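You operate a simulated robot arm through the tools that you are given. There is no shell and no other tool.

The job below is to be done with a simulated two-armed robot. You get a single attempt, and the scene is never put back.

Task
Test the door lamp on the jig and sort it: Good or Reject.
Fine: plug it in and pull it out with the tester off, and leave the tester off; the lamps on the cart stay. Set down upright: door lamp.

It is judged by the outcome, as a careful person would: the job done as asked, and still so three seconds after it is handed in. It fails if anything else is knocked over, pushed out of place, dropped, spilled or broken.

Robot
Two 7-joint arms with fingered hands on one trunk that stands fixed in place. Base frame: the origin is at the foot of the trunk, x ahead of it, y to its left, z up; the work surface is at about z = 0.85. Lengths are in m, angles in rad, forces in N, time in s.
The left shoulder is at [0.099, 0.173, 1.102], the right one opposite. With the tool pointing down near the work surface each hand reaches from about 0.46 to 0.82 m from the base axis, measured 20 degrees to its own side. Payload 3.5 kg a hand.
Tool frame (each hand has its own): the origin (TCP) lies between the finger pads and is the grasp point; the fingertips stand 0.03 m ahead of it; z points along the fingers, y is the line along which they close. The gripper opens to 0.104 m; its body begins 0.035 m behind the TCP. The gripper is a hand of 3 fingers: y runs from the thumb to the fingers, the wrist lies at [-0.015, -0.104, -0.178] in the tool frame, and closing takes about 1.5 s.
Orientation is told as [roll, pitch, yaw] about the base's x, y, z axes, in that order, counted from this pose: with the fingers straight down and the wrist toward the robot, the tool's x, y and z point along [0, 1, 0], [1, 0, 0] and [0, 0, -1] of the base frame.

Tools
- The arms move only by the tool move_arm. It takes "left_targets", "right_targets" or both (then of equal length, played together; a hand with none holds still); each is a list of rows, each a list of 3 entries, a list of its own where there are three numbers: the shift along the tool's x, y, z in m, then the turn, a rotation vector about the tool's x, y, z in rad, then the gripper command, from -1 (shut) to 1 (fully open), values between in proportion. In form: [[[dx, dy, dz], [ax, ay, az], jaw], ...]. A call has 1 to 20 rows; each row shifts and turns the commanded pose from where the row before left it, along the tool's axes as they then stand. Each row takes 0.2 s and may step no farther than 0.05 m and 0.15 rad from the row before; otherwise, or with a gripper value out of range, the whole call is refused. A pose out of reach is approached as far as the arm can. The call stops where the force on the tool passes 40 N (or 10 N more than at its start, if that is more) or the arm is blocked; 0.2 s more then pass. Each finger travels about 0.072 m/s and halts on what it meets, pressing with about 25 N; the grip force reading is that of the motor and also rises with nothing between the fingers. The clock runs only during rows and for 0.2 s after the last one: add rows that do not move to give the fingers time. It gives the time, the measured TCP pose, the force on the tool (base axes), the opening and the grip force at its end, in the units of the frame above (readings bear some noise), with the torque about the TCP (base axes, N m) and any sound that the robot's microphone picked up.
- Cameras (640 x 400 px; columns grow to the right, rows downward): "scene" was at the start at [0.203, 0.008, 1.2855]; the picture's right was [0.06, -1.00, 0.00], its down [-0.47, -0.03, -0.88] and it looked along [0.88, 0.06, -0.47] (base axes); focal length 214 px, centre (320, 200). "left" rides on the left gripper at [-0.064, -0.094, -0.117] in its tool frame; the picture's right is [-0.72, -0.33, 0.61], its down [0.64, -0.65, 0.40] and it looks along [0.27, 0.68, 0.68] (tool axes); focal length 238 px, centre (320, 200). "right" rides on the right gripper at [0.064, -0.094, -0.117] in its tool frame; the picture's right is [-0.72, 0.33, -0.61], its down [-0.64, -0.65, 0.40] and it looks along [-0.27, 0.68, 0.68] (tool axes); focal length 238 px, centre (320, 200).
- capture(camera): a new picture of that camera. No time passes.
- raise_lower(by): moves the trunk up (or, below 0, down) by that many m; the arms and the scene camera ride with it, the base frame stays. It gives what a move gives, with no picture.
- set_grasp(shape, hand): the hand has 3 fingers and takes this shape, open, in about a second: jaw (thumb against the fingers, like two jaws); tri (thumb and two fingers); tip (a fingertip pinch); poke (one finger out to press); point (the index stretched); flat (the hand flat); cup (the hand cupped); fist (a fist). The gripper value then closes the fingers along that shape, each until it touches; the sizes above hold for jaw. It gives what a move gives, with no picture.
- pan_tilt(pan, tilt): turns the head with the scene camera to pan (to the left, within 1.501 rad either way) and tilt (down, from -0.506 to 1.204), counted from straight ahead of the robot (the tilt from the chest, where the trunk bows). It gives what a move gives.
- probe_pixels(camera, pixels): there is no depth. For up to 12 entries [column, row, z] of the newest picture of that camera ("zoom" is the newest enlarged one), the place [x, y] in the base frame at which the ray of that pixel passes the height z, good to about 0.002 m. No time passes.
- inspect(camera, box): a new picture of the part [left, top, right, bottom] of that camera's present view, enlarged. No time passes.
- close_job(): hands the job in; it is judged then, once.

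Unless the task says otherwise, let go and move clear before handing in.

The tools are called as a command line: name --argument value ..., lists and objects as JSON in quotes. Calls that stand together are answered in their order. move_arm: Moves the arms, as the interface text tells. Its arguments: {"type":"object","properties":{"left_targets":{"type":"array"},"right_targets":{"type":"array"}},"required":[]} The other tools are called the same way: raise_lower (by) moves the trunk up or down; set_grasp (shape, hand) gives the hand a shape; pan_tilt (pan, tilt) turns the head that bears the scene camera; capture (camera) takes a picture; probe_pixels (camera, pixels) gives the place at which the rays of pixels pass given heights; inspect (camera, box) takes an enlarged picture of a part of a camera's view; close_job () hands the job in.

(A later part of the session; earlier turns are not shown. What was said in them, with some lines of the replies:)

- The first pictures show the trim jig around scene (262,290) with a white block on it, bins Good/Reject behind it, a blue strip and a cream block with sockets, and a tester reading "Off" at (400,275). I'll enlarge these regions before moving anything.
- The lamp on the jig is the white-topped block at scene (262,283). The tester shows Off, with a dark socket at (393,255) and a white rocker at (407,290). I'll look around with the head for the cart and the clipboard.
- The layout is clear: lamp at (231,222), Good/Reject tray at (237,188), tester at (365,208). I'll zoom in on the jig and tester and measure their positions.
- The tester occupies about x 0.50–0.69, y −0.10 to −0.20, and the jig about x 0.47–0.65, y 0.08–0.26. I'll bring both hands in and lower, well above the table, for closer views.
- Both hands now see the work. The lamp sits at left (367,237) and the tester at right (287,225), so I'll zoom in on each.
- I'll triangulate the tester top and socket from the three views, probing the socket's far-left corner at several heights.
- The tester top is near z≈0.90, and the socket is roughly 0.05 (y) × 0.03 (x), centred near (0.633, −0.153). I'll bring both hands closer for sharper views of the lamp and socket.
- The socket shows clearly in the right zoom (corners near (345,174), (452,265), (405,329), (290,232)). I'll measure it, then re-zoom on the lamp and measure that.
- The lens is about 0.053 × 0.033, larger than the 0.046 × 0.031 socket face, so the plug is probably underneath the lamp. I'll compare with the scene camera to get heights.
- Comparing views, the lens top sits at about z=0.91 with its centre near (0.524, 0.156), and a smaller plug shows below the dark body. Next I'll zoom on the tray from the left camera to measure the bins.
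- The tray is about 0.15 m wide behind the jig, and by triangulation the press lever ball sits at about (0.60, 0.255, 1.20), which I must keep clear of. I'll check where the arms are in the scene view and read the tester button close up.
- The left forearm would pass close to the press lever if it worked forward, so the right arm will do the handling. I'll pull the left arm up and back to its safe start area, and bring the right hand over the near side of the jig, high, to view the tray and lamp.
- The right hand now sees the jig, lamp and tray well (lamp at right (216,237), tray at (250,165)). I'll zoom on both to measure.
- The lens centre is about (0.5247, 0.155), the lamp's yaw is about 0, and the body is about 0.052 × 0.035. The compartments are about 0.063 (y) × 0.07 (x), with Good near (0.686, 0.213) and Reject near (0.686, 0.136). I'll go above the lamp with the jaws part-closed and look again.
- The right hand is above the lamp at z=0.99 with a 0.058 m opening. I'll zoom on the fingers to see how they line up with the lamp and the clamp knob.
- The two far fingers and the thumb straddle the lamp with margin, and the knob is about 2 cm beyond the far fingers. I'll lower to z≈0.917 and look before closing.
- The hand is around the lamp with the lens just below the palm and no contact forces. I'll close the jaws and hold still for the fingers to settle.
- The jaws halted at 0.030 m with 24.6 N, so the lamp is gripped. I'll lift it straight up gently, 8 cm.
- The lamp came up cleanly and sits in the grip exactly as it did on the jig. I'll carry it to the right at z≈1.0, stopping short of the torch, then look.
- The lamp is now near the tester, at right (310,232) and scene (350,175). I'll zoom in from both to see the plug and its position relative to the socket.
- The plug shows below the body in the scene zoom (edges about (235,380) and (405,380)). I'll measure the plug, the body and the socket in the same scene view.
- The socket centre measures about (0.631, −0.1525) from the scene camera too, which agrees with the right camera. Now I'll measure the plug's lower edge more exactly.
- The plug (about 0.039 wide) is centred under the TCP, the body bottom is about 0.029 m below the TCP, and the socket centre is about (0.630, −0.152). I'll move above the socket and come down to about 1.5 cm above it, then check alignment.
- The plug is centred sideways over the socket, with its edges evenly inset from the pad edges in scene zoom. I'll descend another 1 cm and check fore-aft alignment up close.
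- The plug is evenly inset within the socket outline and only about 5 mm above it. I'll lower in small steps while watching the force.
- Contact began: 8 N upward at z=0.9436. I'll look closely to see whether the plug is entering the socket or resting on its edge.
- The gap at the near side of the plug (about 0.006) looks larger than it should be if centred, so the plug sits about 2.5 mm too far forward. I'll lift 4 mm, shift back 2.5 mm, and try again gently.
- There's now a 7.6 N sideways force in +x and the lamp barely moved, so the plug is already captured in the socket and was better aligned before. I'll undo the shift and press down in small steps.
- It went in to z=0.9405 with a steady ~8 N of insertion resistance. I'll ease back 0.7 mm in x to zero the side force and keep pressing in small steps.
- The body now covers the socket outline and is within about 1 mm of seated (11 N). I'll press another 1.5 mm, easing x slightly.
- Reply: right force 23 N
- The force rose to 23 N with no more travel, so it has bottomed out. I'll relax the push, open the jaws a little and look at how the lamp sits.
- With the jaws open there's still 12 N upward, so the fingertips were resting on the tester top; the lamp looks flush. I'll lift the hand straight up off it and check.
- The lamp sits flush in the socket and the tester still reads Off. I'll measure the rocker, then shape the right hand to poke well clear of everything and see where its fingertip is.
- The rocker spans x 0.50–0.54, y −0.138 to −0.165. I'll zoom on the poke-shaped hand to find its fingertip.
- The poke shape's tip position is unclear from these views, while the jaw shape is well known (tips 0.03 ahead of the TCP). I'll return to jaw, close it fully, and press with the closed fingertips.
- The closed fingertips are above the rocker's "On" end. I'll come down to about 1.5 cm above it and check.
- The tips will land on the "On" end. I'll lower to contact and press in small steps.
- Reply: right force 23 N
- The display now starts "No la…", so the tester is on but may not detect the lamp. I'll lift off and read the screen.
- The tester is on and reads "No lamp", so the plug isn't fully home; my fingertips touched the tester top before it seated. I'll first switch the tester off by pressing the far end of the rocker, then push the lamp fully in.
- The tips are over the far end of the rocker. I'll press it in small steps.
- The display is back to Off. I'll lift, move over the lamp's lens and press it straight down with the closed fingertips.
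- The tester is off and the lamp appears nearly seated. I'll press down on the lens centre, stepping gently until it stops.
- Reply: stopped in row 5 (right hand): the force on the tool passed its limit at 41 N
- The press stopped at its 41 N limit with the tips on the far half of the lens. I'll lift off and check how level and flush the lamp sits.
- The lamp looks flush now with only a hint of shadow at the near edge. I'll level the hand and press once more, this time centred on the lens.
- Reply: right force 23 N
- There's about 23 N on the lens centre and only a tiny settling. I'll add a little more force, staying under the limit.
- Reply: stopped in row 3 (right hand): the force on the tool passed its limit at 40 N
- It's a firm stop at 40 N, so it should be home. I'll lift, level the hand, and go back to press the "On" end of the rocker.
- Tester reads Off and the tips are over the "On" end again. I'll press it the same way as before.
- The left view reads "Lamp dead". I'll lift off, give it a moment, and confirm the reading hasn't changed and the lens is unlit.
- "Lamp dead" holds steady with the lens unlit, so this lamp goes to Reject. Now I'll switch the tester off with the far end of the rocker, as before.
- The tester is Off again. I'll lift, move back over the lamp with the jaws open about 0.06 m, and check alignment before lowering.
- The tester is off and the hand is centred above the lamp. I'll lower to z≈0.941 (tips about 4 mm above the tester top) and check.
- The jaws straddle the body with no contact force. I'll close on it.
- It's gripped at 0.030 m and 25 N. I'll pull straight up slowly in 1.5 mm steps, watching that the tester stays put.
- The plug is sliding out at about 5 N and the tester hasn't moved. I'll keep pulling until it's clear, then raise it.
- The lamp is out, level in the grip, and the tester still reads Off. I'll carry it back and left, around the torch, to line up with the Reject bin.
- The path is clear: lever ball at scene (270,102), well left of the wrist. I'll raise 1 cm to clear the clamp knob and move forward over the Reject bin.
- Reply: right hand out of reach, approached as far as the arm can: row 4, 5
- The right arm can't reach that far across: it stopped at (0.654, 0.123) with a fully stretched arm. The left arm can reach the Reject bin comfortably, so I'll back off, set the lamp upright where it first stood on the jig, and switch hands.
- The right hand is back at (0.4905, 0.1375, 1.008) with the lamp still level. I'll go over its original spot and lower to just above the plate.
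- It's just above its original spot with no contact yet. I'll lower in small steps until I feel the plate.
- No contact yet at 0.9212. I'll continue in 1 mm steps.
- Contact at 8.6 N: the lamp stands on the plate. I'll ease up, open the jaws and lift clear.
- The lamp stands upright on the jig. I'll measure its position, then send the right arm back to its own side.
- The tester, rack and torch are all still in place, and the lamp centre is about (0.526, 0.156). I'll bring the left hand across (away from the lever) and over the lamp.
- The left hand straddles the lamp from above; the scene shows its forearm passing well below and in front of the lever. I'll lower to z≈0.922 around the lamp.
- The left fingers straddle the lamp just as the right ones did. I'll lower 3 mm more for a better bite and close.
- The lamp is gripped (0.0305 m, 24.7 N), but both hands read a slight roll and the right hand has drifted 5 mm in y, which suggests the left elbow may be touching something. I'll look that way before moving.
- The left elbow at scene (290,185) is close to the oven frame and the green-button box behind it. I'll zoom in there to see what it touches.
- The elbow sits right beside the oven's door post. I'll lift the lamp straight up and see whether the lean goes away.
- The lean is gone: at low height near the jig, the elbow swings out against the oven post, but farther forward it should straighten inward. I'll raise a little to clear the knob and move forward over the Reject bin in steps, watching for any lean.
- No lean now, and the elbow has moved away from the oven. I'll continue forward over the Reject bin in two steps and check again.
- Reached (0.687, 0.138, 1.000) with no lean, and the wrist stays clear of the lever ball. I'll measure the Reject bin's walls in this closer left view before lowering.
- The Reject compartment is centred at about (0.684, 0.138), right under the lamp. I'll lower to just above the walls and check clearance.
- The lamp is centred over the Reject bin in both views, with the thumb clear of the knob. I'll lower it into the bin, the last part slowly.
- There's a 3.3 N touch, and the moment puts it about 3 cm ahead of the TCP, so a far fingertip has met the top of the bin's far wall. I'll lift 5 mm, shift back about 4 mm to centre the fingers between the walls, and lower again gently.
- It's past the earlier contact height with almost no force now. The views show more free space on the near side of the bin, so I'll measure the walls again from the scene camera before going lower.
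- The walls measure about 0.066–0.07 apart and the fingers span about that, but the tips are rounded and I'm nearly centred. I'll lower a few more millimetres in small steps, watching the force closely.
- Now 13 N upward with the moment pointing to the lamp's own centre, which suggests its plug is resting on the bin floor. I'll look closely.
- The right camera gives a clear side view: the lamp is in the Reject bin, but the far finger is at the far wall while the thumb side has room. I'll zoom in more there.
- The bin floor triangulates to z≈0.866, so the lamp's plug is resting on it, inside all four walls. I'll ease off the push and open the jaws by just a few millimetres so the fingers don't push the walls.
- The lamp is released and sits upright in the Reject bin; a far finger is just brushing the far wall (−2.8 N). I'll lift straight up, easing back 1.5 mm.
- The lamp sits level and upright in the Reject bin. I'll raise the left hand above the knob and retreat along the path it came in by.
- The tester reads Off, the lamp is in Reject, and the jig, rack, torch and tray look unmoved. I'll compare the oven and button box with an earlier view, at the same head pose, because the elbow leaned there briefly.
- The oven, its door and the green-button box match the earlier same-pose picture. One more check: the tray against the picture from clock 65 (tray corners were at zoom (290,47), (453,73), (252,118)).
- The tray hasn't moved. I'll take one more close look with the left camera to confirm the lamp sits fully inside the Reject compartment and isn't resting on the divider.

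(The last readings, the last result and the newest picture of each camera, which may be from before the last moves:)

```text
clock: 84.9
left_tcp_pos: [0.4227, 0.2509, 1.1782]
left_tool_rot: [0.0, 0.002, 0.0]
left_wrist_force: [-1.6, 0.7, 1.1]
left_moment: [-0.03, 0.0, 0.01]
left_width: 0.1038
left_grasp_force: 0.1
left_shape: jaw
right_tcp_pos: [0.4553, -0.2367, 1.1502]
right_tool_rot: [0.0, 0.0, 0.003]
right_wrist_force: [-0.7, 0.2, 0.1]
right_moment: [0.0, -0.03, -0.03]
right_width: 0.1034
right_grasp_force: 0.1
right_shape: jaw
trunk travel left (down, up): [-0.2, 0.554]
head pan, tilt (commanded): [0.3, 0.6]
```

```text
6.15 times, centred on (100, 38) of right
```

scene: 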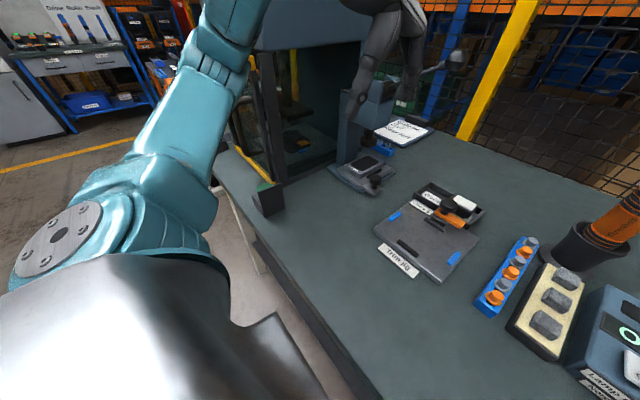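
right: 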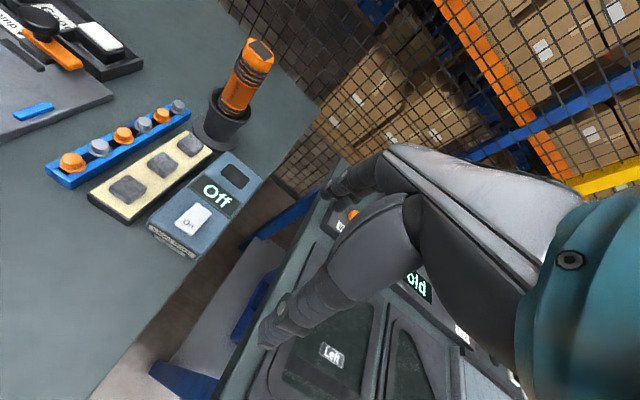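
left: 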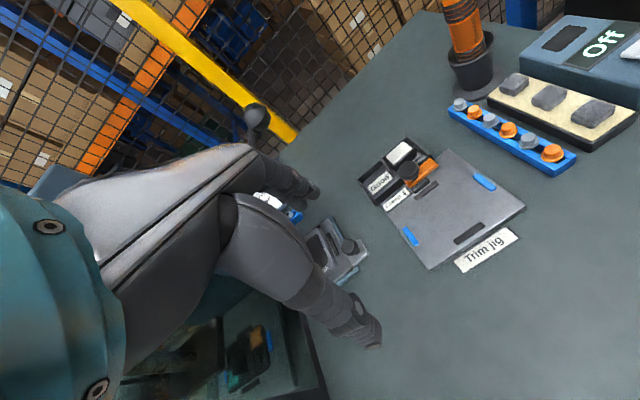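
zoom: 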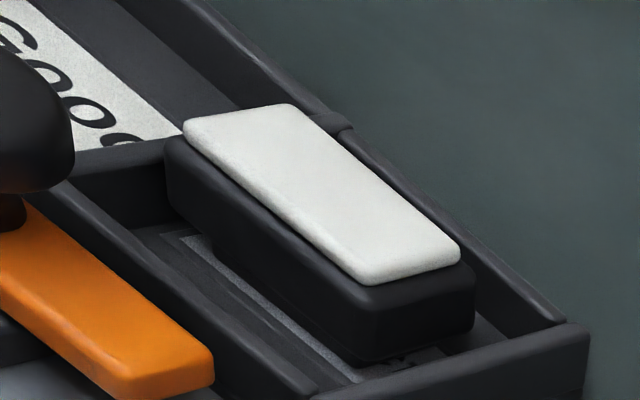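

The lamp sits upright inside the Reject compartment, with the divider visible beside it along its length. The tester reads Off, nothing else has moved, and both hands are open and clear, so I'm handing the job in.

close_job

```text
The job is handed in.
```

I tested the door lamp and put it in the Reject bin, because the tester read "Lamp dead" and the lens stayed unlit.

- **Test:** The first time I switched on, the tester read "No lamp" because the plug wasn't fully in. I switched it off, pressed the lamp home and switched on again. The "Lamp dead" reading then held steady.
- **Tester:** It was off whenever the lamp was plugged in, pressed home or pulled out, and it is off now.
- **Extra set-down:** The right arm couldn't reach the bin, so I stood the lamp back on its jig spot and moved it with the left arm.
- **Light contacts:** While the left arm was low over the jig, its elbow appeared to lean briefly against the oven post or the green-button box. A finger also brushed the Reject bin's far wall. Neither the oven, the box nor the bin tray looks moved compared with earlier pictures from the same viewpoint.
- **End state:** The lamp is upright in the Reject bin, and I didn't touch the lamps on the cart. Both hands are open and clear.
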